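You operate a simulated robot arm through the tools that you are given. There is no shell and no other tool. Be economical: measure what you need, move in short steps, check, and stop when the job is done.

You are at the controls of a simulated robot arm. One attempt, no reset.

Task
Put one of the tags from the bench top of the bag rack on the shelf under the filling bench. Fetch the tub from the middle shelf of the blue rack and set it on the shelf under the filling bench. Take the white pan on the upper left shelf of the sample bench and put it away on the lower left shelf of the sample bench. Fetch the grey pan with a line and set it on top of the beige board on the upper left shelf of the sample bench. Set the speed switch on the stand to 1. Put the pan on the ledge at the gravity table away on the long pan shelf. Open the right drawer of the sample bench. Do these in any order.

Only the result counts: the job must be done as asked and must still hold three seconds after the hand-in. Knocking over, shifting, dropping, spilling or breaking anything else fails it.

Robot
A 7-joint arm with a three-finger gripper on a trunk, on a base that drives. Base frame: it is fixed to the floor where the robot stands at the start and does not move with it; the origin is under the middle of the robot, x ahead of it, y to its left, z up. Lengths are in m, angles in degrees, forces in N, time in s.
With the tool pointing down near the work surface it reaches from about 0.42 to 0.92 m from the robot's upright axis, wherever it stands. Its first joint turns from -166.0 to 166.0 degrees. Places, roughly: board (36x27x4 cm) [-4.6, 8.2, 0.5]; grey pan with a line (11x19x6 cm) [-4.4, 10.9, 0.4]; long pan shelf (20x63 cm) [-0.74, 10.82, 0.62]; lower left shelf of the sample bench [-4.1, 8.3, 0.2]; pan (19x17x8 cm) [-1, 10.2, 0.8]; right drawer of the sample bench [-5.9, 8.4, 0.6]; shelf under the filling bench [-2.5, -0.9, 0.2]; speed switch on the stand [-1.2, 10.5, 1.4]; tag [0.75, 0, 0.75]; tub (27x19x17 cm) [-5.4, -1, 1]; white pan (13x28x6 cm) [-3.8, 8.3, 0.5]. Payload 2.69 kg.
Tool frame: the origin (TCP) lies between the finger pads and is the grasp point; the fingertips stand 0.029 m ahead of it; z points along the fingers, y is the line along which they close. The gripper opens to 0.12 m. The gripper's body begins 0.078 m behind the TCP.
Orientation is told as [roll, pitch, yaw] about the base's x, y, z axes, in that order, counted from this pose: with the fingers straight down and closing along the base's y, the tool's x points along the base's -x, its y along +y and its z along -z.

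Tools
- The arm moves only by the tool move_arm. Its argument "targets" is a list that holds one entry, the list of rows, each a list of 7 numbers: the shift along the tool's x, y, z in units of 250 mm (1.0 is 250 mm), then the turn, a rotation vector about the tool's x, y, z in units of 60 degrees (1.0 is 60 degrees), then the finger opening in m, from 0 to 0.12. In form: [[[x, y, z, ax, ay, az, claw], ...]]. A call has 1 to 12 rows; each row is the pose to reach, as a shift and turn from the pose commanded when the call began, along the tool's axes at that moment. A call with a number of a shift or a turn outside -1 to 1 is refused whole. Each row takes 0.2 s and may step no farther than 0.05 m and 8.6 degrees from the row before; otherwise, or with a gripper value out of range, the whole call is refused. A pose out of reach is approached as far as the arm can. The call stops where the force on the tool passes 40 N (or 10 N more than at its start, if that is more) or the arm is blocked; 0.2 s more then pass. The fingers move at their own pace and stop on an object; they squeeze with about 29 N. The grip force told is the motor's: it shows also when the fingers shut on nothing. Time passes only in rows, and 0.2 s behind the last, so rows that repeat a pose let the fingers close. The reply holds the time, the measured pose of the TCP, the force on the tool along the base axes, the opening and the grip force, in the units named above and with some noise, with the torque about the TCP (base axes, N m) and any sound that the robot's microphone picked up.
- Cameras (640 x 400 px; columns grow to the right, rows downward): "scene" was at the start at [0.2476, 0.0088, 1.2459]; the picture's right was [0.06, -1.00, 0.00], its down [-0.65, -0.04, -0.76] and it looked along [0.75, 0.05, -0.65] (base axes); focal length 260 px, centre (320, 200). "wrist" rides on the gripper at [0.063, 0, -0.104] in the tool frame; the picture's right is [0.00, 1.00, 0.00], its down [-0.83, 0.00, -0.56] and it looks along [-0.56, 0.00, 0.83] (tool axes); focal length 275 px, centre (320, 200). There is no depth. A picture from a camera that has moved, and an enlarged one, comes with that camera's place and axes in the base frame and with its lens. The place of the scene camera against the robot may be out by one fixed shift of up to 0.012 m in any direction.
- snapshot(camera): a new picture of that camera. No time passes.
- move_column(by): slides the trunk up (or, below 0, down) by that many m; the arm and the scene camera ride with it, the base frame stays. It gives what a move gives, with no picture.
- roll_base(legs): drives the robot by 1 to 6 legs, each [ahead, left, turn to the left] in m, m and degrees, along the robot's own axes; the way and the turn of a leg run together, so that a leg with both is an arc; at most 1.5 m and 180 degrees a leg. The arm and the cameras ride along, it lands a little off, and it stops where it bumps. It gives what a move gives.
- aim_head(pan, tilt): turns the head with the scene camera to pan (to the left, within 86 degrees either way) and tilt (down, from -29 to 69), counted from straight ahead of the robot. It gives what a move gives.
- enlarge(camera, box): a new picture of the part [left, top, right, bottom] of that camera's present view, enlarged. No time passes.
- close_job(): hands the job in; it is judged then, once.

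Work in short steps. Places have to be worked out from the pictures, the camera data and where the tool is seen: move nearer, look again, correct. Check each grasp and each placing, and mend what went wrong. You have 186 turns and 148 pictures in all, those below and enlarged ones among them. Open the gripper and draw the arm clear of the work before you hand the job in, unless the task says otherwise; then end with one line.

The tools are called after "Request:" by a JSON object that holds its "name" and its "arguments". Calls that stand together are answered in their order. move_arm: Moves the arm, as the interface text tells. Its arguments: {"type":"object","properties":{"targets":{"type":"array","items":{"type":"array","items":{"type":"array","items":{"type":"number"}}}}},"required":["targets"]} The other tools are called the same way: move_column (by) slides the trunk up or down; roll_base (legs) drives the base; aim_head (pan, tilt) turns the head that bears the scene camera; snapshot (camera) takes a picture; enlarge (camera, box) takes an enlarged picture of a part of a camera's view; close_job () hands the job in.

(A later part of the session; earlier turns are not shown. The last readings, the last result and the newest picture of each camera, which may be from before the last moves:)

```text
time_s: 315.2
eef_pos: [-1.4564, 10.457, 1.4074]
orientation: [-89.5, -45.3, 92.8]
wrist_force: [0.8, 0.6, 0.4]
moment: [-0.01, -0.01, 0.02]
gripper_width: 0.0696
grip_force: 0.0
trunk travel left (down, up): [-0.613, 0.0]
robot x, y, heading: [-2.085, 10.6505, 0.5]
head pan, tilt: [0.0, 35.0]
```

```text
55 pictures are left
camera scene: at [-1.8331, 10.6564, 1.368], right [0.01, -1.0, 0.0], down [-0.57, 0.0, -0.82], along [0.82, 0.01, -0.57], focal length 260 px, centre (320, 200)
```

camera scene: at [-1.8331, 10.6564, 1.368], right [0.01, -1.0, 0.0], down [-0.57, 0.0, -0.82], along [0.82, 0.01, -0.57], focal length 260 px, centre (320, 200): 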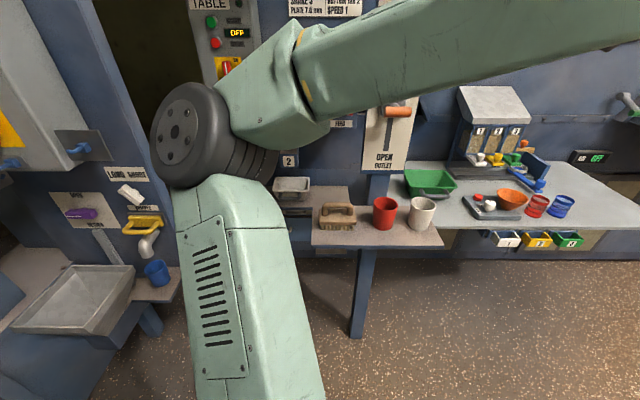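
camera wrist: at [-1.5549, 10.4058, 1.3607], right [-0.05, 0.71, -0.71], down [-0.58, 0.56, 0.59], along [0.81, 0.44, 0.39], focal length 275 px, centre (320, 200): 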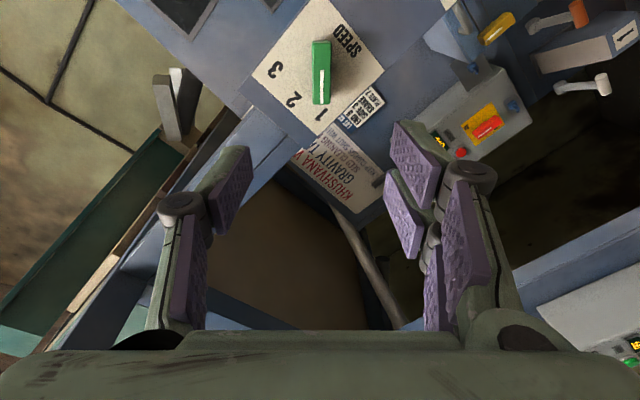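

The green pan is on the ledge near (−0.91, 10.23); the long pan shelf has a free place at y≈10.6 next to a grey pan. I'll un-roll the tool, tip it down and move over for a closer look at the green pan.

Request:
{"name": "move_arm", "arguments": {"targets": [[[0, 0, 0, 0, 0, 0.12, 0.07], [0, 0, 0, 0, 0, 0.24, 0.07], [0, 0, 0, 0, 0, 0.36, 0.07], [0, 0, 0, 0, 0, 0.48, 0.07], [0, 0, 0, 0, 0, 0.6, 0.07], [0, 0, 0, 0, 0, 0.73, 0.07]]]}}

Request:
{"name": "move_arm", "arguments": {"targets": [[[0.14, 0, 0, 0, 0.128, 0, 0.1], [0.28, 0, 0, 0, 0.256, 0, 0.1], [0.42, 0, 0, 0, 0.384, 0, 0.1], [0.56, 0, 0, 0, 0.512, 0, 0.1], [0.7, 0, 0, 0, 0.64, 0, 0.1], [0.84, 0, 0, 0, 0.768, 0, 0.1], [0.96, 0, 0, 0, 0.9, 0, 0.1]]]}}

Request:
{"name": "roll_base", "arguments": {"legs": [[0.2, -0.3, 0]]}}

Request:
{"name": "snapshot", "arguments": {"camera": "wrist"}}

Request:
{"name": "snapshot", "arguments": {"camera": "scene"}}

```text
time_s: 316.6
eef_pos: [-1.455, 10.4557, 1.4068]
orientation: [-63.9, -89.1, 67.0]
wrist_force: [0.3, 0.0, 0.5]
moment: [-0.01, 0.0, 0.02]
gripper_width: 0.0699
grip_force: 0.1
trunk travel left (down, up): [-0.613, 0.0]
robot x, y, heading: [-2.0861, 10.6519, 0.4]
head pan, tilt: [0.0, 35.0]
```

```text
time_s: 318.2
eef_pos: [-1.4548, 10.4514, 1.1672]
orientation: [-1.1, -35.5, 3.7]
wrist_force: [0.0, 0.0, -0.4]
moment: [0.0, 0.03, -0.02]
gripper_width: 0.0999
grip_force: 0.1
trunk travel left (down, up): [-0.613, 0.0]
robot x, y, heading: [-2.0853, 10.6515, 0.4]
head pan, tilt: [0.0, 35.0]
```

```text
time_s: 321.1
eef_pos: [-1.2496, 10.1564, 1.1669]
orientation: [-1.1, -35.5, 3.8]
wrist_force: [0.4, 0.5, 0.6]
moment: [0.04, 0.01, -0.02]
gripper_width: 0.1001
grip_force: 0.1
trunk travel left (down, up): [-0.613, 0.0]
robot x, y, heading: [-1.8806, 10.3553, 0.2]
head pan, tilt: [0.0, 35.0]
```

```text
54 pictures are left
camera wrist: at [-1.3618, 10.1497, 1.2146], right [-0.06, 1.0, -0.02], down [0.35, 0.04, 0.94], along [0.93, 0.05, -0.35], focal length 275 px, centre (320, 200)
```

wrist: 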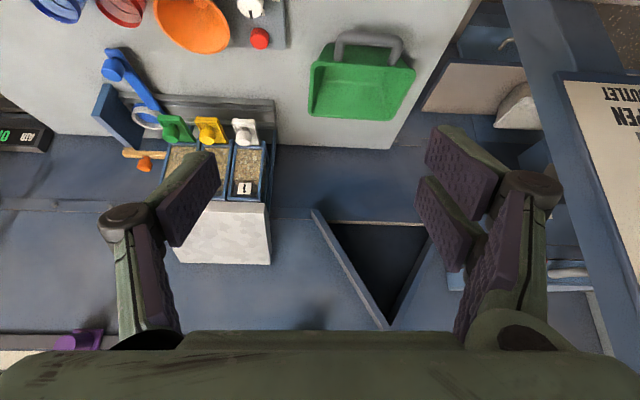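

```text
53 pictures are left
camera scene: at [-1.6289, 10.3606, 1.3679], right [0.01, -1.0, 0.0], down [-0.57, 0.0, -0.82], along [0.82, 0.01, -0.57], focal length 260 px, centre (320, 200)
```

scene: 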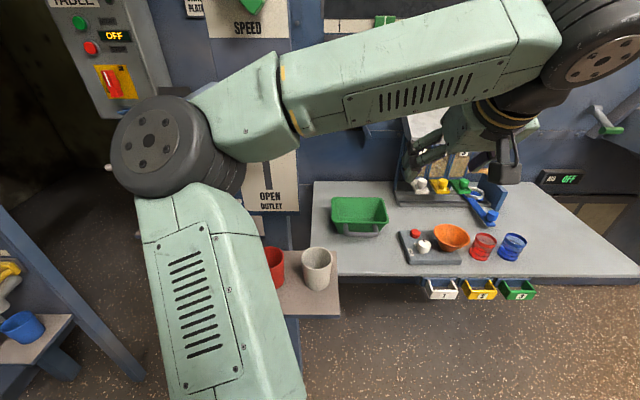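

The pan has a grey D-handle at its front near (−1.0, 10.25, 0.78). I'll zoom in to judge the handle shape.

Request:
{"name": "enlarge", "arguments": {"camera": "wrist", "box": [280, 0, 520, 150]}}

Request:
{"name": "enlarge", "arguments": {"camera": "scene", "box": [310, 170, 410, 260]}}

```text
2.67 times, centred on (400, 75) of wrist
camera zoom: at [-1.3618, 10.1497, 1.2146], right [-0.06, 1.0, -0.02], down [0.35, 0.04, 0.94], along [0.93, 0.05, -0.35], focal length 734 px, centre (107, 533)
```

zoom: 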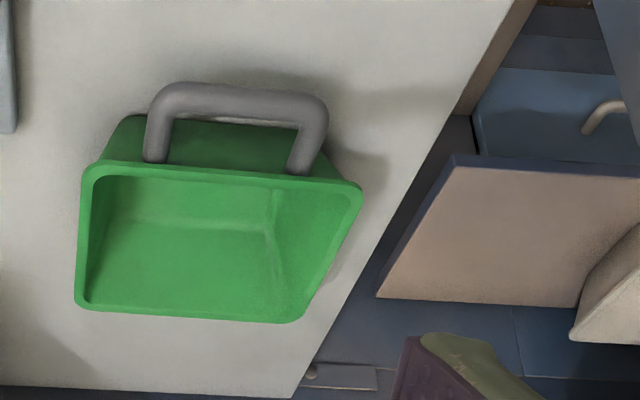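

```text
4.44 times, centred on (360, 215) of scene
camera zoom: at [-1.6289, 10.3606, 1.3679], right [0.01, -1.0, 0.0], down [-0.57, 0.0, -0.82], along [0.82, 0.01, -0.57], focal length 1158 px, centre (142, 133)
```

zoom: 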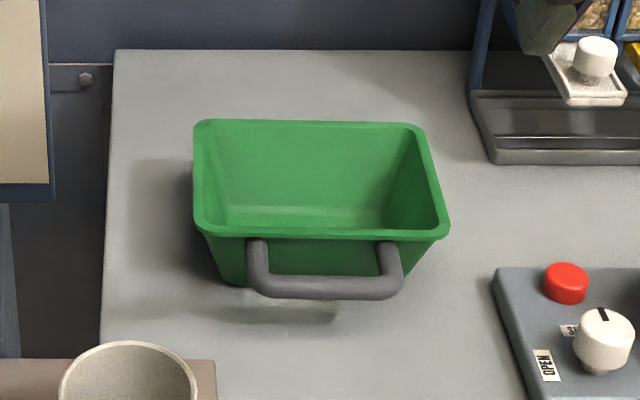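

The handle is a rigid D. I'll grip by straddling handle bar and front wall: one finger outside the bar, one inside the pan, with the hand rolled 90° and tilted 35°. Rolling now in free space.

Request:
{"name": "move_arm", "arguments": {"targets": [[[0, 0, 0, 0, 0, -0.14, 0.12], [0, 0, 0, 0, 0, -0.28, 0.12], [0, 0, 0, 0, 0, -0.42, 0.12], [0, 0, 0, 0, 0, -0.56, 0.12], [0, 0, 0, 0, 0, -0.7, 0.12], [0, 0, 0, 0, 0, -0.84, 0.12], [0, 0, 0, 0, 0, -0.98, 0.12]]]}}

Request:
{"name": "move_arm", "arguments": {"targets": [[[0, 0, 0, 0, 0, -0.14, 0.12], [0, 0, 0, 0, 0, -0.28, 0.12], [0, 0, 0, 0, 0, -0.42, 0.12], [0, 0, 0, 0, 0, -0.52, 0.12]]]}}

Request:
{"name": "snapshot", "arguments": {"camera": "scene"}}

```text
time_s: 322.7
eef_pos: [-1.2498, 10.1567, 1.167]
orientation: [-31.9, -16.6, 67.1]
wrist_force: [-0.5, 0.6, 0.8]
moment: [-0.01, 0.0, -0.01]
gripper_width: 0.12
grip_force: 0.0
trunk travel left (down, up): [-0.613, 0.0]
robot x, y, heading: [-1.8822, 10.3603, 0.3]
head pan, tilt: [0.0, 35.0]
```

```text
time_s: 323.7
eef_pos: [-1.2494, 10.1552, 1.1666]
orientation: [-35.5, 1.0, 93.3]
wrist_force: [0.3, -0.5, 0.2]
moment: [0.04, 0.02, 0.01]
gripper_width: 0.1198
grip_force: 0.1
trunk travel left (down, up): [-0.613, 0.0]
robot x, y, heading: [-1.8867, 10.3578, 0.4]
head pan, tilt: [0.0, 35.0]
```

```text
50 pictures are left
camera scene: at [-1.6291, 10.3608, 1.3679], right [0.01, -1.0, 0.0], down [-0.57, 0.0, -0.82], along [0.82, 0.01, -0.57], focal length 260 px, centre (320, 200)
```

scene: 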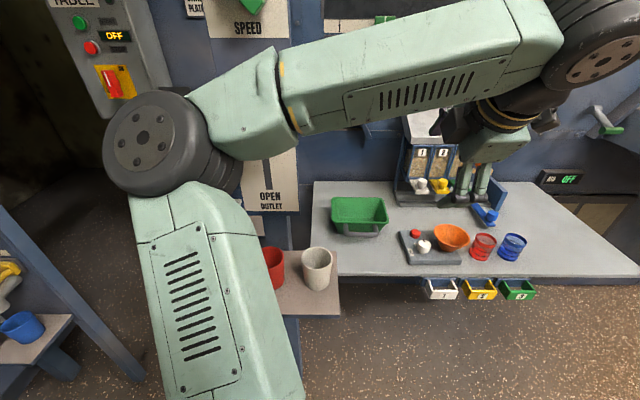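

Roll is reached easily. A smaller tilt (15°) is needed so the outer finger clears the ledge, and the arm must be straighter so the forearm avoids the post. I'll back up and re-pose.

Request:
{"name": "roll_base", "arguments": {"legs": [[-0.2, -0.12, 0]]}}

Request:
{"name": "move_arm", "arguments": {"targets": [[[-0.107, -0.108, 0.077, -0.048, 0, 0, 0.09], [-0.213, -0.215, 0.153, -0.095, 0, 0, 0.09], [-0.32, -0.323, 0.23, -0.143, 0, 0, 0.09], [-0.427, -0.43, 0.307, -0.19, 0, 0, 0.09], [-0.534, -0.538, 0.384, -0.238, 0, 0, 0.09], [-0.64, -0.645, 0.46, -0.286, 0, 0, 0.09], [-0.747, -0.753, 0.537, -0.333, 0, 0, 0.09]]]}}

Request:
{"name": "move_column", "arguments": {"by": -0.2}}

Request:
{"name": "snapshot", "arguments": {"camera": "scene"}}

```text
time_s: 325.4
eef_pos: [-1.449, 10.036, 1.1674]
orientation: [-35.7, 0.9, 93.3]
wrist_force: [-0.4, -0.9, 0.7]
moment: [-0.02, -0.02, -0.02]
gripper_width: 0.1201
grip_force: 0.1
trunk travel left (down, up): [-0.613, 0.0]
robot x, y, heading: [-2.0772, 10.236, 0.4]
head pan, tilt: [0.0, 35.0]
```

```text
time_s: 327.0
eef_pos: [-1.2287, 10.2363, 1.1634]
orientation: [-15.6, 0.9, 93.1]
wrist_force: [0.3, -0.9, -0.2]
moment: [0.01, 0.0, 0.02]
gripper_width: 0.0901
grip_force: 0.0
trunk travel left (down, up): [-0.613, 0.0]
robot x, y, heading: [-2.0783, 10.2346, 0.3]
head pan, tilt: [0.0, 35.0]
```

```text
time_s: 329.2
eef_pos: [-1.2299, 10.2367, 0.9637]
orientation: [-15.6, 0.9, 93.1]
wrist_force: [0.4, -0.4, -0.2]
moment: [-0.01, 0.01, -0.02]
gripper_width: 0.0901
grip_force: 0.1
trunk travel left (down, up): [-0.413, 0.2]
robot x, y, heading: [-2.0775, 10.2366, 0.4]
head pan, tilt: [0.0, 35.0]
```

```text
49 pictures are left
camera scene: at [-1.8262, 10.2415, 1.168], right [0.01, -1.0, 0.0], down [-0.57, 0.0, -0.82], along [0.82, 0.01, -0.57], focal length 260 px, centre (320, 200)
```

scene: 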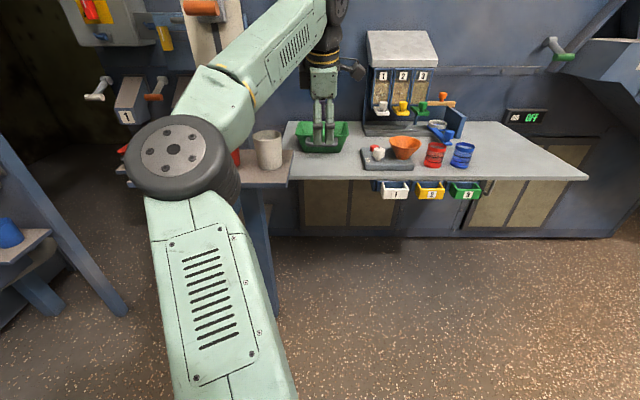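

The elbow would come too close to the outlet panel, so I'll approach with the base further right and turned left 25°, countering with the tool.

Request:
{"name": "roll_base", "arguments": {"legs": [[0.0875, -0.357, 0], [0, 0, 25]]}}

Request:
{"name": "move_arm", "arguments": {"targets": [[[0, 0, 0, 0, 0, 0.14, 0.09], [0, 0, 0, 0, 0, 0.28, 0.09], [0, 0, 0, 0, 0, 0.43, 0.09]]]}}

Request:
{"name": "snapshot", "arguments": {"camera": "wrist"}}

```text
time_s: 333.9
eef_pos: [-1.2216, 10.2365, 0.9629]
orientation: [-15.6, 0.9, 118.2]
wrist_force: [0.9, 0.3, -0.4]
moment: [-0.02, -0.02, 0.02]
gripper_width: 0.09
grip_force: 0.1
trunk travel left (down, up): [-0.413, 0.2]
robot x, y, heading: [-1.9892, 9.8742, 25.4]
head pan, tilt: [0.0, 35.0]
```

```text
refused: row 3 steps farther than a row can; nothing moved
```

```text
48 pictures are left
camera wrist: at [-1.2171, 10.1679, 1.0648], right [-0.84, -0.46, -0.27], down [-0.53, 0.67, 0.52], along [-0.06, 0.58, -0.81], focal length 275 px, centre (320, 200)
```

wrist: 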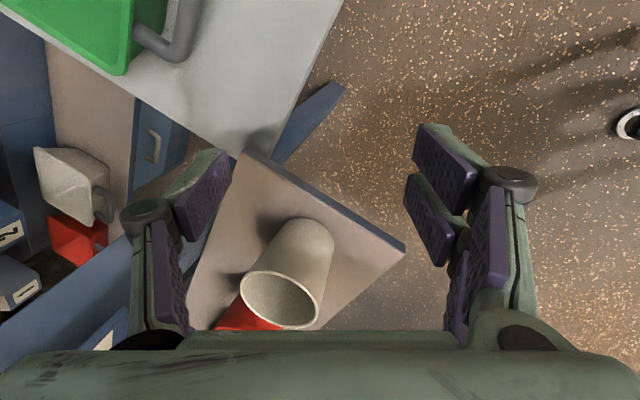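

I'll redo it with smaller steps, rotating about the vertical so the tilt points along +x.

Request:
{"name": "move_arm", "arguments": {"targets": [[[0, 0, 0, 0, 0.028, 0.1, 0.09], [0, 0, 0, 0, 0.056, 0.2, 0.09], [0, 0, 0, 0, 0.085, 0.3, 0.09], [0, 0, 0, 0, 0.113, 0.4, 0.09]]]}}

Request:
{"name": "roll_base", "arguments": {"legs": [[0.19, -0.088, 0]]}}

Request:
{"name": "snapshot", "arguments": {"camera": "wrist"}}

Request:
{"name": "snapshot", "arguments": {"camera": "scene"}}

```text
time_s: 334.9
eef_pos: [-1.2225, 10.2351, 0.9637]
orientation: [-16.1, 1.0, 93.2]
wrist_force: [0.1, -0.8, 0.4]
moment: [-0.01, 0.0, 0.01]
gripper_width: 0.09
grip_force: 0.1
trunk travel left (down, up): [-0.413, 0.2]
robot x, y, heading: [-1.989, 9.877, 25.6]
head pan, tilt: [0.0, 35.0]
```

```text
time_s: 336.5
eef_pos: [-1.013, 10.2346, 0.9632]
orientation: [-16.0, 0.9, 93.1]
wrist_force: [0.4, -0.6, -0.4]
moment: [-0.03, -0.02, -0.01]
gripper_width: 0.0901
grip_force: 0.1
trunk travel left (down, up): [-0.413, 0.2]
robot x, y, heading: [-1.782, 9.8782, 25.1]
head pan, tilt: [0.0, 35.0]
```

```text
47 pictures are left
camera wrist: at [-1.0387, 10.1715, 1.0648], right [-0.96, -0.06, -0.28], down [-0.2, 0.83, 0.52], along [0.2, 0.56, -0.81], focal length 275 px, centre (320, 200)
```

wrist: 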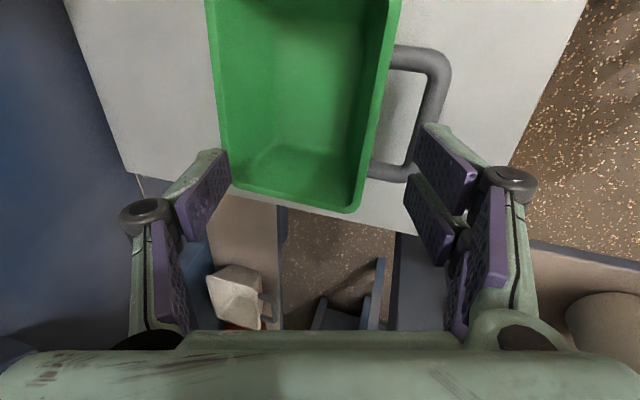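

```text
46 pictures are left
camera scene: at [-1.5546, 9.9846, 1.1679], right [0.43, -0.9, 0.0], down [-0.52, -0.25, -0.82], along [0.74, 0.35, -0.57], focal length 260 px, centre (320, 200)
```

scene: 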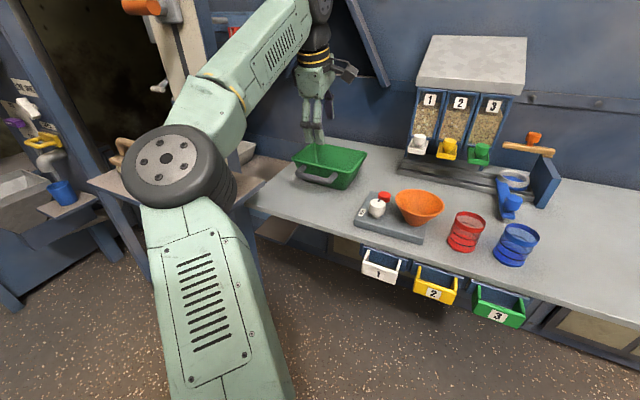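

From overhead the bar lies at x≈−1.064 and the rim at x≈−1.02, y≈10.243. I'll shift 2.6 cm toward me, lower 0.163 by the trunk and close.

Request:
{"name": "move_arm", "arguments": {"targets": [[[-0.03, 0.1, -0.028, 0, 0, 0, 0.1], [-0.03, 0.1, -0.028, 0, 0, 0, 0.1]]]}}

Request:
{"name": "move_column", "arguments": {"by": -0.13}}

Request:
{"name": "snapshot", "arguments": {"camera": "wrist"}}

```text
time_s: 337.1
eef_pos: [-1.0402, 10.2412, 0.9641]
orientation: [-16.0, 1.0, 93.0]
wrist_force: [-0.1, -0.3, -0.2]
moment: [0.0, 0.0, 0.0]
gripper_width: 0.1
grip_force: 0.0
trunk travel left (down, up): [-0.413, 0.2]
robot x, y, heading: [-1.7833, 9.8733, 25.0]
head pan, tilt: [0.0, 35.0]
```

```text
time_s: 338.7
eef_pos: [-1.0399, 10.2424, 0.8351]
orientation: [-16.1, 0.9, 93.1]
wrist_force: [-0.6, 0.3, -0.3]
moment: [0.01, -0.01, 0.01]
gripper_width: 0.0999
grip_force: 0.1
trunk travel left (down, up): [-0.283, 0.33]
robot x, y, heading: [-1.7824, 9.8754, 25.2]
head pan, tilt: [0.0, 35.0]
```

```text
45 pictures are left
camera wrist: at [-1.065, 10.1783, 0.9356], right [-0.96, -0.06, -0.28], down [-0.2, 0.83, 0.52], along [0.2, 0.56, -0.81], focal length 275 px, centre (320, 200)
```

wrist: 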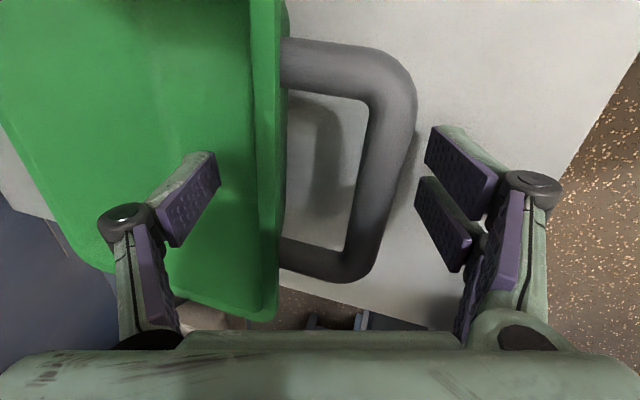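

The fingers straddle wall and bar nicely. I'll lower 3.5 cm more, close, and lift slightly.

Request:
{"name": "move_column", "arguments": {"by": -0.035}}

Request:
{"name": "move_arm", "arguments": {"targets": [[[0, 0, 0, 0, 0, 0, 0.06], [0, 0, 0, 0, 0, 0, 0.03], [0, 0, 0, 0, 0, 0, 0.0], [0, 0, 0, 0, 0, 0, 0.0], [0, 0, 0, 0, 0, 0, 0.0]]]}}

Request:
{"name": "move_column", "arguments": {"by": 0.06}}

Request:
{"name": "snapshot", "arguments": {"camera": "wrist"}}

```text
time_s: 339.5
eef_pos: [-1.04, 10.242, 0.8002]
orientation: [-16.0, 0.8, 93.1]
wrist_force: [-3.7, -0.3, 6.7]
moment: [-0.04, 0.34, 0.0]
gripper_width: 0.1112
grip_force: 5.3
trunk travel left (down, up): [-0.248, 0.365]
robot x, y, heading: [-1.7837, 9.8802, 25.2]
head pan, tilt: [0.0, 35.0]
```

```text
time_s: 340.7
eef_pos: [-1.0384, 10.241, 0.8038]
orientation: [-16.6, 0.8, 93.0]
wrist_force: [6.1, 1.1, 24.5]
moment: [0.19, -0.84, 0.0]
gripper_width: 0.0526
grip_force: 10.5
trunk travel left (down, up): [-0.248, 0.365]
robot x, y, heading: [-1.7834, 9.8752, 25.4]
head pan, tilt: [0.0, 35.0]
```

```text
time_s: 341.7
eef_pos: [-1.0398, 10.2415, 0.8585]
orientation: [-16.1, 1.0, 93.1]
wrist_force: [0.1, 0.1, -2.7]
moment: [-0.02, 0.1, -0.02]
gripper_width: 0.0459
grip_force: 29.2
trunk travel left (down, up): [-0.308, 0.305]
robot x, y, heading: [-1.7834, 9.8766, 25.3]
head pan, tilt: [0.0, 35.0]
```

```text
44 pictures are left
camera wrist: at [-1.0647, 10.1786, 0.9597], right [-0.96, -0.06, -0.27], down [-0.2, 0.83, 0.52], along [0.2, 0.56, -0.81], focal length 275 px, centre (320, 200)
```

wrist: 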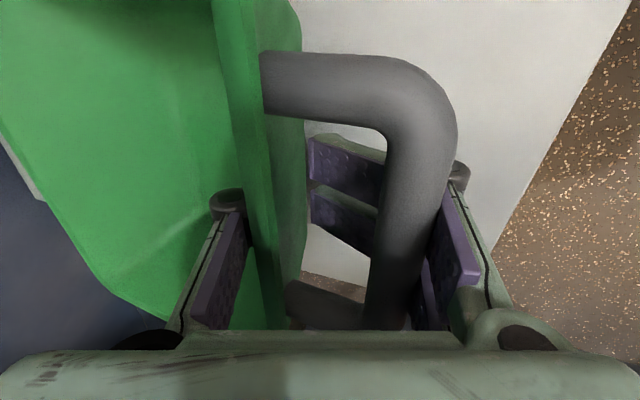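

The pan is held (≈0.25 kg). I'll raise the trunk fully (keeping the elbow high), back out, and shift toward the long pan shelf to look at the free place.

Request:
{"name": "move_column", "arguments": {"by": 0.3}}

Request:
{"name": "roll_base", "arguments": {"legs": [[-0.19, 0.09, 0], [0.178, 0.377, 0]]}}

Request:
{"name": "aim_head", "arguments": {"pan": -5, "tilt": 35}}

Request:
{"name": "snapshot", "arguments": {"camera": "scene"}}

Request:
{"name": "snapshot", "arguments": {"camera": "wrist"}}

```text
time_s: 344.7
eef_pos: [-1.039, 10.2413, 1.16]
orientation: [-16.0, 0.9, 93.0]
wrist_force: [0.4, 0.7, -1.7]
moment: [0.0, 0.14, 0.02]
gripper_width: 0.0465
grip_force: 28.8
trunk travel left (down, up): [-0.608, 0.005]
robot x, y, heading: [-1.7802, 9.8788, 25.3]
head pan, tilt: [0.0, 35.0]
```

```text
time_s: 347.8
eef_pos: [-1.2482, 10.3717, 1.1628]
orientation: [-16.1, 1.5, 89.9]
wrist_force: [-1.7, -7.9, -0.2]
moment: [0.3, -0.17, -0.74]
gripper_width: 0.0587
grip_force: 29.0
trunk travel left (down, up): [-0.608, 0.005]
robot x, y, heading: [-1.9884, 10.029, 24.9]
head pan, tilt: [0.0, 35.0]
stopped in leg 2: the force on the tool passed its limit at 63 N (the readings are from after the stop); the commanded pose is now the measured one
```

```text
time_s: 348.5
eef_pos: [-1.2465, 10.3722, 1.1625]
orientation: [-16.2, 1.4, 90.0]
wrist_force: [1.8, -18.8, -0.4]
moment: [0.38, -0.07, -1.82]
gripper_width: 0.0579
grip_force: 29.1
trunk travel left (down, up): [-0.608, 0.005]
robot x, y, heading: [-1.9948, 10.0297, 24.7]
head pan, tilt: [-5.0, 35.0]
```

```text
43 pictures are left
camera scene: at [-1.7629, 10.1274, 1.363], right [0.34, -0.94, 0.0], down [-0.54, -0.19, -0.82], along [0.77, 0.28, -0.57], focal length 260 px, centre (320, 200)
```

scene: 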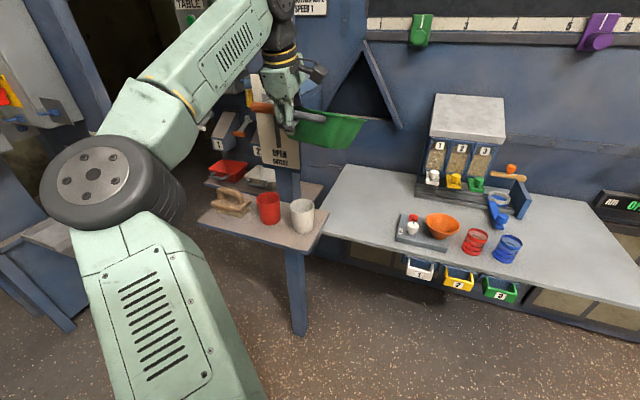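

```text
42 pictures are left
camera wrist: at [-1.2761, 10.3115, 1.2639], right [-0.96, -0.01, -0.28], down [-0.16, 0.84, 0.51], along [0.23, 0.54, -0.81], focal length 275 px, centre (320, 200)
```

wrist: 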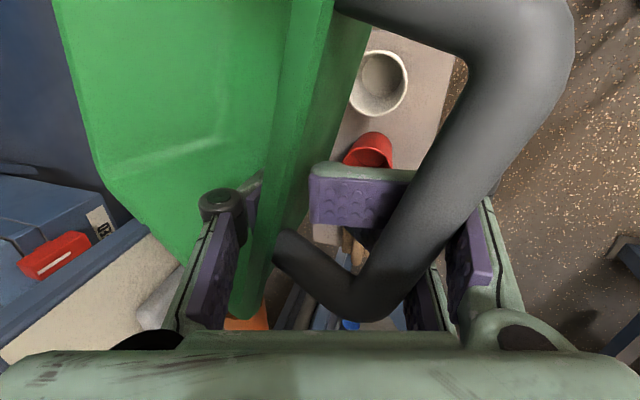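

The pan's edge bumped the outlet lever/post because I hadn't retracted enough. I'll reverse a little, retract the arm 15 cm, and then check the lever.

Request:
{"name": "roll_base", "arguments": {"legs": [[-0.034, -0.072, 0], [-0.063, 0.03, 0]]}}

Request:
{"name": "move_arm", "arguments": {"targets": [[[0, 0.19, -0.05, 0, 0, 0, 0], [0, 0.38, -0.1, 0, 0, 0, 0], [0, 0.576, -0.16, 0, 0, 0, 0]]]}}

Request:
{"name": "enlarge", "arguments": {"camera": "scene", "box": [180, 20, 400, 260]}}

Request:
{"name": "snapshot", "arguments": {"camera": "wrist"}}

```text
time_s: 350.3
eef_pos: [-1.3189, 10.2988, 1.1626]
orientation: [-16.1, 1.4, 90.3]
wrist_force: [-0.3, 1.0, -2.0]
moment: [0.06, 0.08, -0.04]
gripper_width: 0.0483
grip_force: 28.9
trunk travel left (down, up): [-0.608, 0.005]
robot x, y, heading: [-2.0662, 9.9502, 24.9]
head pan, tilt: [-5.0, 35.0]
```

```text
refused: row 3 steps farther than a row can; nothing moved
```

```text
1.67 times, centred on (290, 140) of scene
camera zoom: at [-1.8339, 10.0518, 1.3631], right [0.34, -0.94, 0.0], down [-0.54, -0.2, -0.82], along [0.77, 0.28, -0.57], focal length 434 px, centre (370, 300)
```

zoom: 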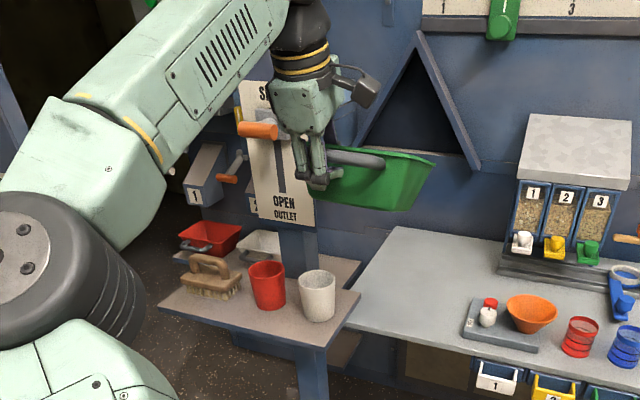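

```text
40 pictures are left
camera wrist: at [-1.3471, 10.2376, 1.2636], right [-0.96, -0.02, -0.28], down [-0.16, 0.84, 0.51], along [0.23, 0.54, -0.81], focal length 275 px, centre (320, 200)
```

wrist: 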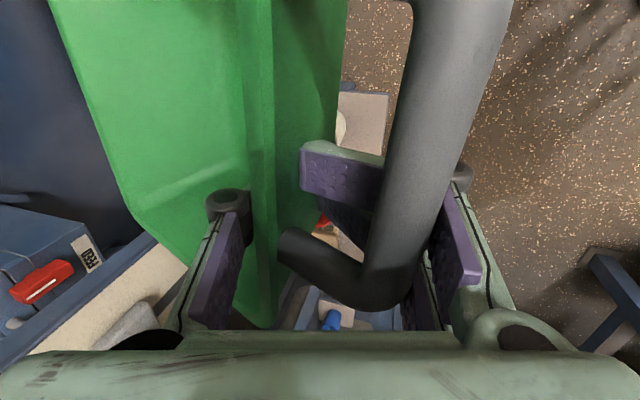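

The outlet lever is unchanged (still at SHUT) and the pan remains gripped. I'll retract the arm with smaller steps and then move over in +y.

Request:
{"name": "move_arm", "arguments": {"targets": [[[0, 0.15, -0.04, 0, 0, 0, 0], [0, 0.3, -0.08, 0, 0, 0, 0], [0, 0.45, -0.12, 0, 0, 0, 0], [0, 0.576, -0.16, 0, 0, 0, 0]]]}}

Request:
{"name": "roll_base", "arguments": {"legs": [[0.155, 0.327, 0]]}}

Request:
{"name": "snapshot", "arguments": {"camera": "scene"}}

```text
time_s: 351.3
eef_pos: [-1.4682, 10.2976, 1.1622]
orientation: [-16.1, 1.4, 90.3]
wrist_force: [-0.8, 0.2, -2.1]
moment: [0.07, 0.08, 0.01]
gripper_width: 0.0485
grip_force: 29.1
trunk travel left (down, up): [-0.608, 0.005]
robot x, y, heading: [-2.0647, 9.9497, 24.9]
head pan, tilt: [-5.0, 35.0]
```

```text
time_s: 354.4
eef_pos: [-1.4674, 10.6601, 1.1598]
orientation: [-16.2, 1.4, 90.6]
wrist_force: [0.5, 0.6, -1.9]
moment: [0.03, 0.07, -0.02]
gripper_width: 0.0481
grip_force: 28.9
trunk travel left (down, up): [-0.608, 0.005]
robot x, y, heading: [-2.0628, 10.3119, 25.5]
head pan, tilt: [-5.0, 35.0]
```

```text
39 pictures are left
camera scene: at [-1.8321, 10.4133, 1.3628], right [0.35, -0.94, 0.0], down [-0.54, -0.2, -0.82], along [0.77, 0.28, -0.57], focal length 260 px, centre (320, 200)
```

scene: 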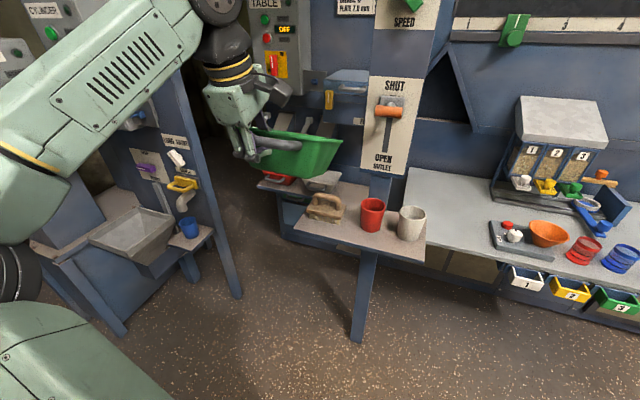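

Zooming on the shelf's free place.

Request:
{"name": "enlarge", "arguments": {"camera": "scene", "box": [240, 120, 440, 260]}}

```text
2.86 times, centred on (340, 190) of scene
camera zoom: at [-1.8321, 10.4133, 1.3628], right [0.35, -0.94, 0.0], down [-0.54, -0.2, -0.82], along [0.77, 0.28, -0.57], focal length 744 px, centre (263, 229)
```

zoom: 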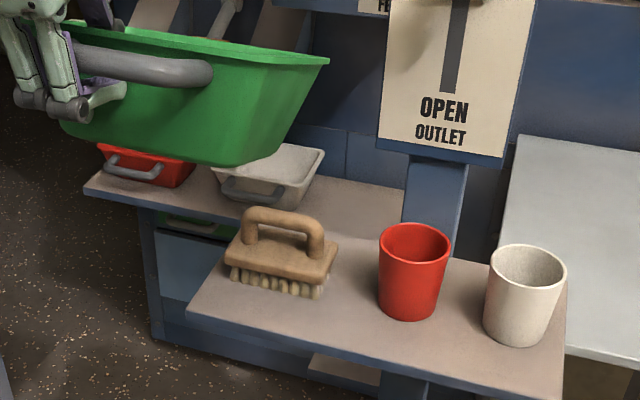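

The free place spans y≈10.505–10.73, shelf z 0.62. I'll extend the arm 15 cm and advance along y≈10.66, past the post, at height, then check.

Request:
{"name": "move_arm", "arguments": {"targets": [[[0, -0.15, 0.04, 0, 0, 0, 0], [0, -0.3, 0.08, 0, 0, 0, 0], [0, -0.45, 0.12, 0, 0, 0, 0], [0, -0.576, 0.16, 0, 0, 0, 0]]]}}

Request:
{"name": "roll_base", "arguments": {"legs": [[0.2076, -0.099, 0]]}}

Request:
{"name": "snapshot", "arguments": {"camera": "scene"}}

Request:
{"name": "snapshot", "arguments": {"camera": "wrist"}}

```text
time_s: 355.4
eef_pos: [-1.3164, 10.662, 1.1631]
orientation: [-16.0, 1.3, 90.6]
wrist_force: [0.2, 0.7, -2.5]
moment: [0.05, 0.05, -0.02]
gripper_width: 0.0481
grip_force: 28.8
trunk travel left (down, up): [-0.608, 0.005]
robot x, y, heading: [-2.065, 10.3101, 25.3]
head pan, tilt: [-5.0, 35.0]
```

```text
time_s: 357.1
eef_pos: [-1.0862, 10.661, 1.163]
orientation: [-16.1, 1.4, 90.6]
wrist_force: [0.3, -0.8, -2.4]
moment: [0.07, 0.13, -0.02]
gripper_width: 0.0481
grip_force: 28.6
trunk travel left (down, up): [-0.608, 0.005]
robot x, y, heading: [-1.8351, 10.3106, 25.0]
head pan, tilt: [-5.0, 35.0]
```

```text
37 pictures are left
camera scene: at [-1.6025, 10.4117, 1.3627], right [0.34, -0.94, 0.0], down [-0.54, -0.2, -0.82], along [0.77, 0.28, -0.57], focal length 260 px, centre (320, 200)
```

scene: 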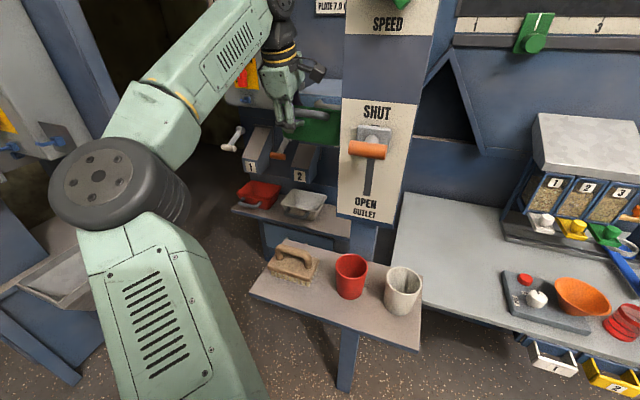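

```text
36 pictures are left
camera wrist: at [-1.1153, 10.5996, 1.2647], right [-0.96, -0.02, -0.28], down [-0.17, 0.84, 0.51], along [0.22, 0.54, -0.81], focal length 275 px, centre (320, 200)
```

wrist: 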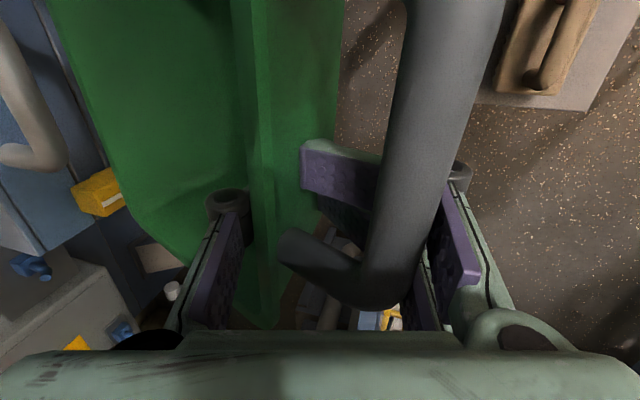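

There is some grey hook-like thing ahead of the pan (left in the wrist view). I'll zoom on it before advancing.

Request:
{"name": "enlarge", "arguments": {"camera": "wrist", "box": [0, 0, 240, 360]}}

Request:
{"name": "enlarge", "arguments": {"camera": "scene", "box": [210, 50, 380, 220]}}

```text
1.11 times, centred on (120, 180) of wrist
camera zoom: at [-1.1153, 10.5996, 1.2647], right [-0.96, -0.02, -0.28], down [-0.17, 0.84, 0.51], along [0.22, 0.54, -0.81], focal length 306 px, centre (542, 222)
```

zoom: 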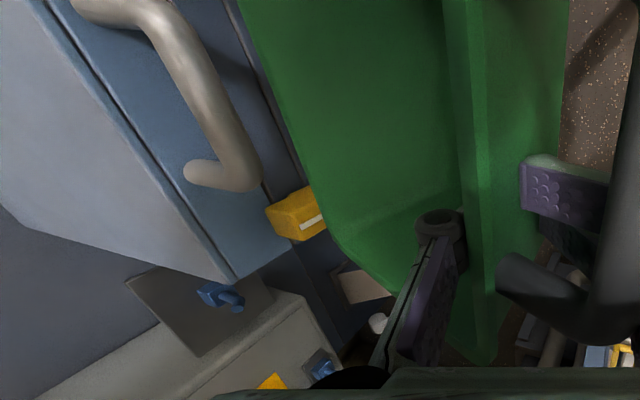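

```text
2.35 times, centred on (295, 135) of scene
camera zoom: at [-1.6025, 10.4117, 1.3627], right [0.34, -0.94, 0.0], down [-0.54, -0.2, -0.82], along [0.77, 0.28, -0.57], focal length 613 px, centre (379, 353)
```

zoom: 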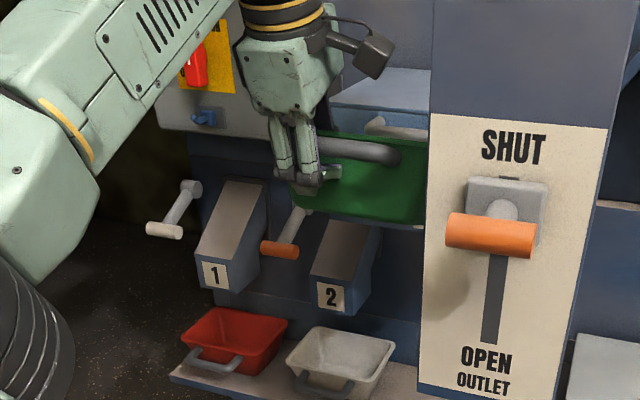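

It's a grey handle of the feed box, right ahead at this height; below z≈1.07 it's free. I'll lower the pan here by the arm to z≈0.93 (above the brush) and check.

Request:
{"name": "move_arm", "arguments": {"targets": [[[0, 0.043, 0.149, 0, 0, 0, 0], [0, 0.087, 0.298, 0, 0, 0, 0], [0, 0.13, 0.447, 0, 0, 0, 0], [0, 0.173, 0.597, 0, 0, 0, 0], [0, 0.217, 0.746, 0, 0, 0, 0], [0, 0.26, 0.895, 0, 0, 0, 0]]]}}

Request:
{"name": "roll_base", "arguments": {"legs": [[0.045, -0.021, 0]]}}

Request:
{"name": "snapshot", "arguments": {"camera": "scene"}}

```text
time_s: 358.6
eef_pos: [-1.0881, 10.6567, 0.9283]
orientation: [-16.1, 1.4, 90.6]
wrist_force: [-0.5, -0.2, -2.0]
moment: [0.07, 0.08, 0.05]
gripper_width: 0.0476
grip_force: 29.1
trunk travel left (down, up): [-0.608, 0.005]
robot x, y, heading: [-1.8355, 10.3094, 25.3]
head pan, tilt: [-5.0, 35.0]
```

```text
time_s: 359.5
eef_pos: [-1.0393, 10.6579, 0.928]
orientation: [-16.0, 1.5, 90.5]
wrist_force: [0.1, 0.0, -2.8]
moment: [0.07, 0.09, -0.02]
gripper_width: 0.0477
grip_force: 29.3
trunk travel left (down, up): [-0.608, 0.005]
robot x, y, heading: [-1.7848, 10.3088, 25.2]
head pan, tilt: [-5.0, 35.0]
```

```text
33 pictures are left
camera scene: at [-1.5535, 10.4117, 1.3626], right [0.35, -0.94, 0.0], down [-0.54, -0.2, -0.82], along [0.77, 0.28, -0.57], focal length 260 px, centre (320, 200)
```

scene: 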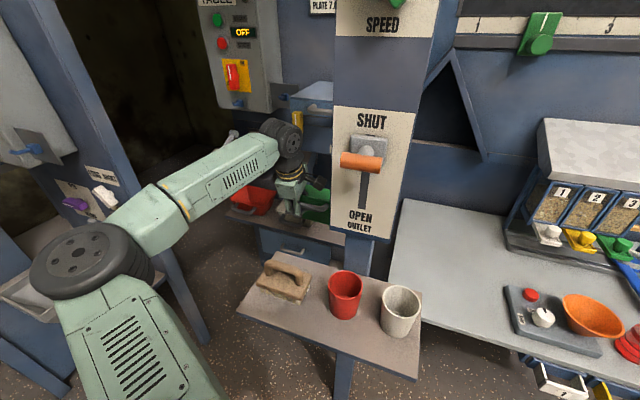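

Clear so far. I'll lower to z≈0.835, then move in past box 2 toward (−0.889, 10.615).

Request:
{"name": "move_arm", "arguments": {"targets": [[[0, 0.035, 0.12, 0, 0, 0, 0], [0, 0.07, 0.24, 0, 0, 0, 0], [0, 0.104, 0.357, 0, 0, 0, 0]]]}}

Request:
{"name": "roll_base", "arguments": {"legs": [[0.1174, -0.1028, 0]]}}

Request:
{"name": "snapshot", "arguments": {"camera": "wrist"}}

Request:
{"name": "enlarge", "arguments": {"camera": "scene", "box": [200, 60, 420, 300]}}

```text
time_s: 360.3
eef_pos: [-1.04, 10.6557, 0.8366]
orientation: [-16.1, 1.4, 90.6]
wrist_force: [-0.4, -0.9, -1.7]
moment: [0.07, 0.09, -0.03]
gripper_width: 0.0477
grip_force: 29.2
trunk travel left (down, up): [-0.608, 0.005]
robot x, y, heading: [-1.7868, 10.3145, 25.3]
head pan, tilt: [-5.0, 35.0]
```

```text
time_s: 361.7
eef_pos: [-0.8905, 10.6153, 0.8368]
orientation: [-16.0, 1.4, 90.6]
wrist_force: [0.4, 0.6, -1.9]
moment: [0.05, 0.13, 0.02]
gripper_width: 0.0475
grip_force: 29.4
trunk travel left (down, up): [-0.608, 0.005]
robot x, y, heading: [-1.6353, 10.2706, 25.0]
head pan, tilt: [-5.0, 35.0]
```

```text
32 pictures are left
camera wrist: at [-0.9185, 10.5537, 0.9381], right [-0.96, -0.02, -0.28], down [-0.17, 0.84, 0.51], along [0.22, 0.54, -0.81], focal length 275 px, centre (320, 200)
```

wrist: 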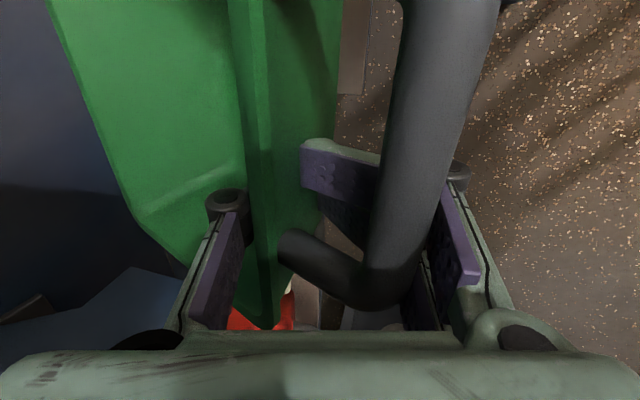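

```text
1.67 times, centred on (310, 180) of scene
camera zoom: at [-1.4047, 10.3709, 1.3627], right [0.35, -0.94, 0.0], down [-0.54, -0.2, -0.82], along [0.77, 0.28, -0.57], focal length 434 px, centre (337, 233)
```

zoom: 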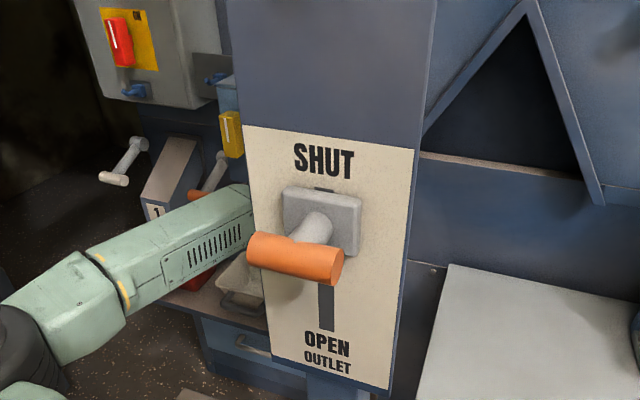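

No contact so far. Pan centre is ~1.6 cm right of the TCP. I'll lower to about z 0.69 while shifting 5 cm in and 1.5 cm left.

Request:
{"name": "move_arm", "arguments": {"targets": [[[0, 0.045, 0.154, 0, 0, 0, 0], [-0.032, -0.018, 0.296, 0, 0, 0, 0], [-0.06, -0.08, 0.44, 0, 0, 0, 0], [-0.06, -0.046, 0.555, 0, 0, 0, 0], [-0.06, -0.03, 0.61, 0, 0, 0, 0]]]}}

Request:
{"name": "snapshot", "arguments": {"camera": "wrist"}}

```text
time_s: 362.9
eef_pos: [-0.843, 10.6258, 0.6921]
orientation: [-16.2, 1.4, 90.6]
wrist_force: [-0.9, 0.0, -2.4]
moment: [0.09, 0.1, 0.03]
gripper_width: 0.0479
grip_force: 29.6
trunk travel left (down, up): [-0.608, 0.005]
robot x, y, heading: [-1.6395, 10.2706, 25.3]
head pan, tilt: [-5.0, 35.0]
```

```text
30 pictures are left
camera wrist: at [-0.8705, 10.5653, 0.7939], right [-0.96, -0.02, -0.28], down [-0.17, 0.84, 0.51], along [0.22, 0.54, -0.81], focal length 275 px, centre (320, 200)
```

wrist: 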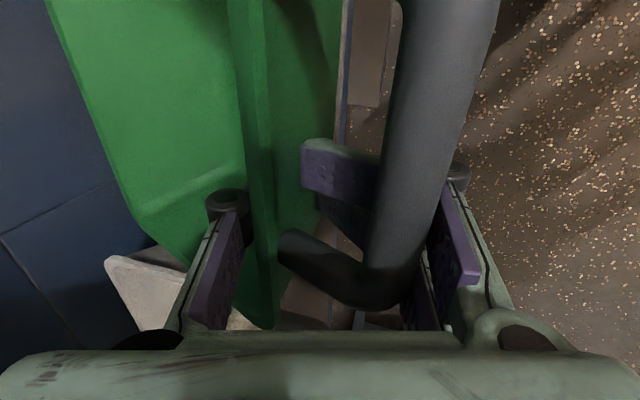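

Shelf edge at x≈−0.837, and about 1 cm gap to the grey pan on the left. I'll lower the last bit gently.

Request:
{"name": "move_arm", "arguments": {"targets": [[[0.02, 0.008, 0.03, 0, 0, 0, 0], [0.02, 0.014, 0.05, 0, 0, 0, 0], [0.02, 0.02, 0.07, 0, 0, 0, 0]]]}}

```text
time_s: 363.7
eef_pos: [-0.8421, 10.6211, 0.6759]
orientation: [-16.2, 1.4, 90.6]
wrist_force: [-5.6, -1.8, 13.3]
moment: [0.21, -1.07, 0.02]
gripper_width: 0.0445
grip_force: 29.2
trunk travel left (down, up): [-0.608, 0.005]
robot x, y, heading: [-1.6389, 10.2708, 25.3]
head pan, tilt: [-5.0, 35.0]
```

Contact is at the pan's centre, so it sits flat. I'll open and lift the fingers out along the tool axis to z≈0.83.

Request:
{"name": "move_arm", "arguments": {"targets": [[[0, 0, 0, 0, 0, 0, 0.06], [0, 0, 0, 0, 0, 0, 0.08], [0, 0, 0, 0, 0, 0, 0.1], [0, 0, 0, 0, 0, 0, 0.1], [0, 0, -0.16, 0, 0, 0, 0.1], [0, 0, -0.32, 0, 0, 0, 0.1], [0, 0, -0.48, 0, 0, 0, 0.1], [0, 0, -0.64, 0, 0, 0, 0.1]]]}}

Request:
{"name": "snapshot", "arguments": {"camera": "wrist"}}

```text
time_s: 365.5
eef_pos: [-0.8881, 10.6252, 0.8269]
orientation: [-16.0, 1.4, 90.6]
wrist_force: [0.2, -0.7, 0.0]
moment: [0.03, -0.03, 0.04]
gripper_width: 0.1
grip_force: 0.1
trunk travel left (down, up): [-0.608, 0.005]
robot x, y, heading: [-1.6367, 10.269, 25.3]
head pan, tilt: [-5.0, 35.0]
```

```text
29 pictures are left
camera wrist: at [-0.9157, 10.5635, 0.9287], right [-0.96, -0.02, -0.28], down [-0.17, 0.84, 0.51], along [0.22, 0.54, -0.81], focal length 275 px, centre (320, 200)
```

wrist: 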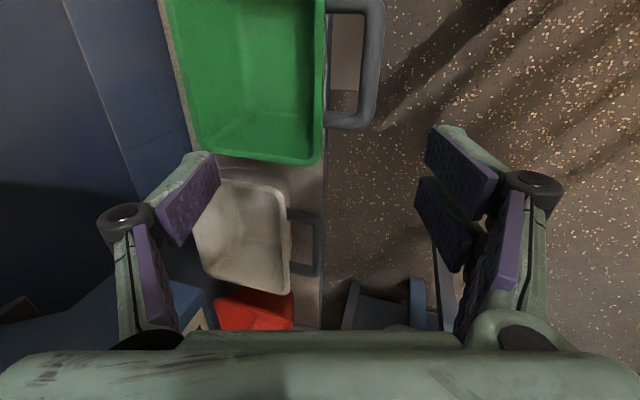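

The green pan sits neatly on the shelf next to the others. I'll withdraw past the ledge, raise the hand, and go to the open area.

Request:
{"name": "roll_base", "arguments": {"legs": [[-0.108, 0.051, 0]]}}

Request:
{"name": "move_arm", "arguments": {"targets": [[[0, -0.045, -0.155, 0, 0, 0, 0.1], [0, -0.09, -0.31, 0, 0, 0, 0.1], [0, -0.134, -0.46, 0, 0, 0, 0.1], [0, -0.18, -0.6, 0, 0, 0, 0.1]]]}}

Request:
{"name": "roll_base", "arguments": {"legs": [[-0.316, 0.149, 0], [-0.35, -0.742, 0]]}}

Request:
{"name": "move_arm", "arguments": {"targets": [[[0, 0.05, 0, 0, 0, 0.14, 0.1], [0, 0.1, 0, 0, 0, 0.28, 0.1], [0, 0.15, 0, 0, 0, 0.42, 0.1], [0, 0.2, 0, 0, 0, 0.56, 0.1], [0, 0.25, 0, 0, 0, 0.7, 0.1], [0, 0.3, 0, 0, 0, 0.84, 0.1], [0, 0.35, 0, 0, 0, 0.98, 0.1]]]}}

```text
time_s: 366.8
eef_pos: [-1.0074, 10.6235, 0.8276]
orientation: [-16.1, 1.4, 90.5]
wrist_force: [-0.7, -1.0, -0.3]
moment: [-0.02, -0.02, 0.01]
gripper_width: 0.1003
grip_force: 0.1
trunk travel left (down, up): [-0.608, 0.005]
robot x, y, heading: [-1.7609, 10.2727, 25.5]
head pan, tilt: [-5.0, 35.0]
```

```text
time_s: 367.8
eef_pos: [-1.0052, 10.6284, 0.983]
orientation: [-16.0, 1.4, 90.6]
wrist_force: [-0.1, 0.3, 0.1]
moment: [0.03, 0.02, 0.0]
gripper_width: 0.1002
grip_force: 0.1
trunk travel left (down, up): [-0.608, 0.005]
robot x, y, heading: [-1.7531, 10.2703, 25.2]
head pan, tilt: [-5.0, 35.0]
```

```text
time_s: 375.7
eef_pos: [-1.3507, 9.8075, 0.9824]
orientation: [-16.1, 1.4, 89.8]
wrist_force: [0.7, -0.2, -0.5]
moment: [0.03, -0.03, -0.02]
gripper_width: 0.0999
grip_force: 0.0
trunk travel left (down, up): [-0.608, 0.005]
robot x, y, heading: [-2.1053, 9.4599, 24.6]
head pan, tilt: [-5.0, 35.0]
```

```text
time_s: 377.3
eef_pos: [-1.4346, 9.806, 0.9585]
orientation: [-9.8, -13.0, 32.2]
wrist_force: [-0.9, -0.4, 0.1]
moment: [0.01, 0.01, -0.01]
gripper_width: 0.0999
grip_force: 0.0
trunk travel left (down, up): [-0.608, 0.005]
robot x, y, heading: [-2.1067, 9.4591, 24.4]
head pan, tilt: [-5.0, 35.0]
```

Now I'll turn to face −x, drive into the aisle between the cleaning machine and the sample bench, and look both ways.

Request:
{"name": "roll_base", "arguments": {"legs": [[0, 0, 155], [1.4, 0, 0]]}}

Request:
{"name": "aim_head", "arguments": {"pan": -60, "tilt": 30}}

Request:
{"name": "snapshot", "arguments": {"camera": "scene"}}

Request:
{"name": "aim_head", "arguments": {"pan": 50, "tilt": 32}}

Request:
{"name": "snapshot", "arguments": {"camera": "scene"}}

```text
time_s: 390.9
eef_pos: [-4.2533, 9.3922, 0.9582]
orientation: [-9.8, -12.9, -171.5]
wrist_force: [-0.5, -0.5, -0.2]
moment: [0.01, -0.01, 0.01]
gripper_width: 0.1
grip_force: 0.1
trunk travel left (down, up): [-0.608, 0.005]
robot x, y, heading: [-3.4958, 9.4413, -179.2]
head pan, tilt: [-5.0, 35.0]
```

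```text
time_s: 392.1
eef_pos: [-4.2508, 9.3923, 0.9596]
orientation: [-9.7, -12.9, -171.4]
wrist_force: [0.2, 0.2, 0.0]
moment: [-0.02, 0.01, 0.0]
gripper_width: 0.1001
grip_force: 0.2
trunk travel left (down, up): [-0.608, 0.005]
robot x, y, heading: [-3.4966, 9.443, -179.3]
head pan, tilt: [-60.0, 30.0]
```

```text
28 pictures are left
camera scene: at [-3.6919, 9.5198, 1.3707], right [0.86, 0.51, 0.0], down [0.26, -0.43, -0.87], along [-0.44, 0.74, -0.5], focal length 260 px, centre (320, 200)
```

scene: 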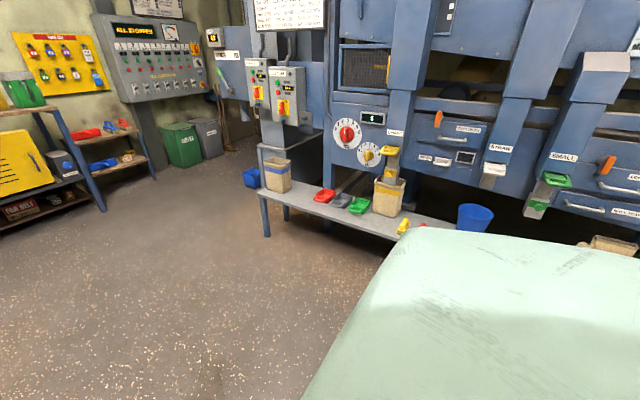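

```text
time_s: 394.0
eef_pos: [-4.2522, 9.3932, 0.9587]
orientation: [-9.7, -12.9, -171.4]
wrist_force: [0.4, 0.5, -0.1]
moment: [-0.02, -0.02, -0.03]
gripper_width: 0.1
grip_force: 0.1
trunk travel left (down, up): [-0.608, 0.005]
robot x, y, heading: [-3.4955, 9.4404, -179.3]
head pan, tilt: [50.0, 32.0]
```

```text
27 pictures are left
camera scene: at [-3.7024, 9.3728, 1.3676], right [-0.77, 0.63, 0.0], down [0.34, 0.41, -0.85], along [-0.54, -0.66, -0.53], focal length 260 px, centre (320, 200)
```

scene: 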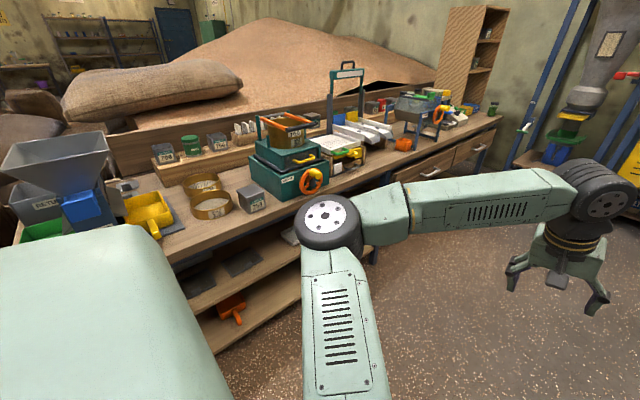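

The grey pan stands on the machine's low ledge between a red and a green one, near (−4.38, 10.95). I'll drive in front of it and look closely with the wrist camera.

Request:
{"name": "roll_base", "arguments": {"legs": [[0.85, -0.3, 0], [0, 0, -89]]}}

Request:
{"name": "move_column", "arguments": {"by": -0.2}}

Request:
{"name": "snapshot", "arguments": {"camera": "wrist"}}

```text
time_s: 402.7
eef_pos: [-4.4579, 10.4775, 0.9585]
orientation: [-9.8, -12.9, 101.5]
wrist_force: [0.5, 0.0, -0.6]
moment: [-0.04, 0.0, -0.01]
gripper_width: 0.1001
grip_force: 0.2
trunk travel left (down, up): [-0.608, 0.005]
robot x, y, heading: [-4.3727, 9.7227, 93.8]
head pan, tilt: [50.0, 32.0]
```

```text
time_s: 404.8
eef_pos: [-4.4568, 10.4777, 0.7592]
orientation: [-9.7, -12.8, 101.4]
wrist_force: [-0.5, 0.3, -0.6]
moment: [0.01, 0.02, -0.01]
gripper_width: 0.0998
grip_force: 0.0
trunk travel left (down, up): [-0.408, 0.205]
robot x, y, heading: [-4.3718, 9.7268, 93.2]
head pan, tilt: [50.0, 32.0]
```

```text
26 pictures are left
camera wrist: at [-4.458, 10.39, 0.8449], right [-0.97, -0.16, -0.17], down [-0.23, 0.65, 0.72], along [-0.01, 0.74, -0.67], focal length 275 px, centre (320, 200)
```

wrist: 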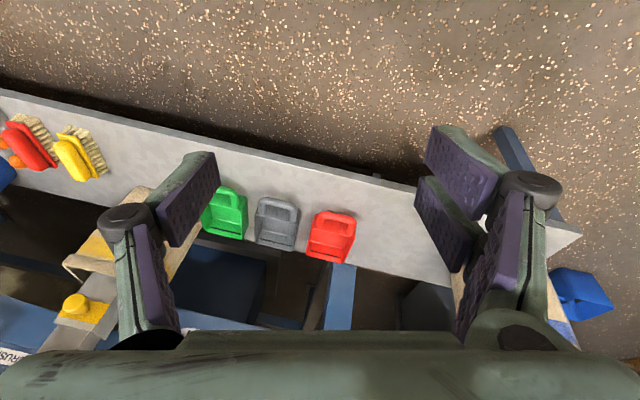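

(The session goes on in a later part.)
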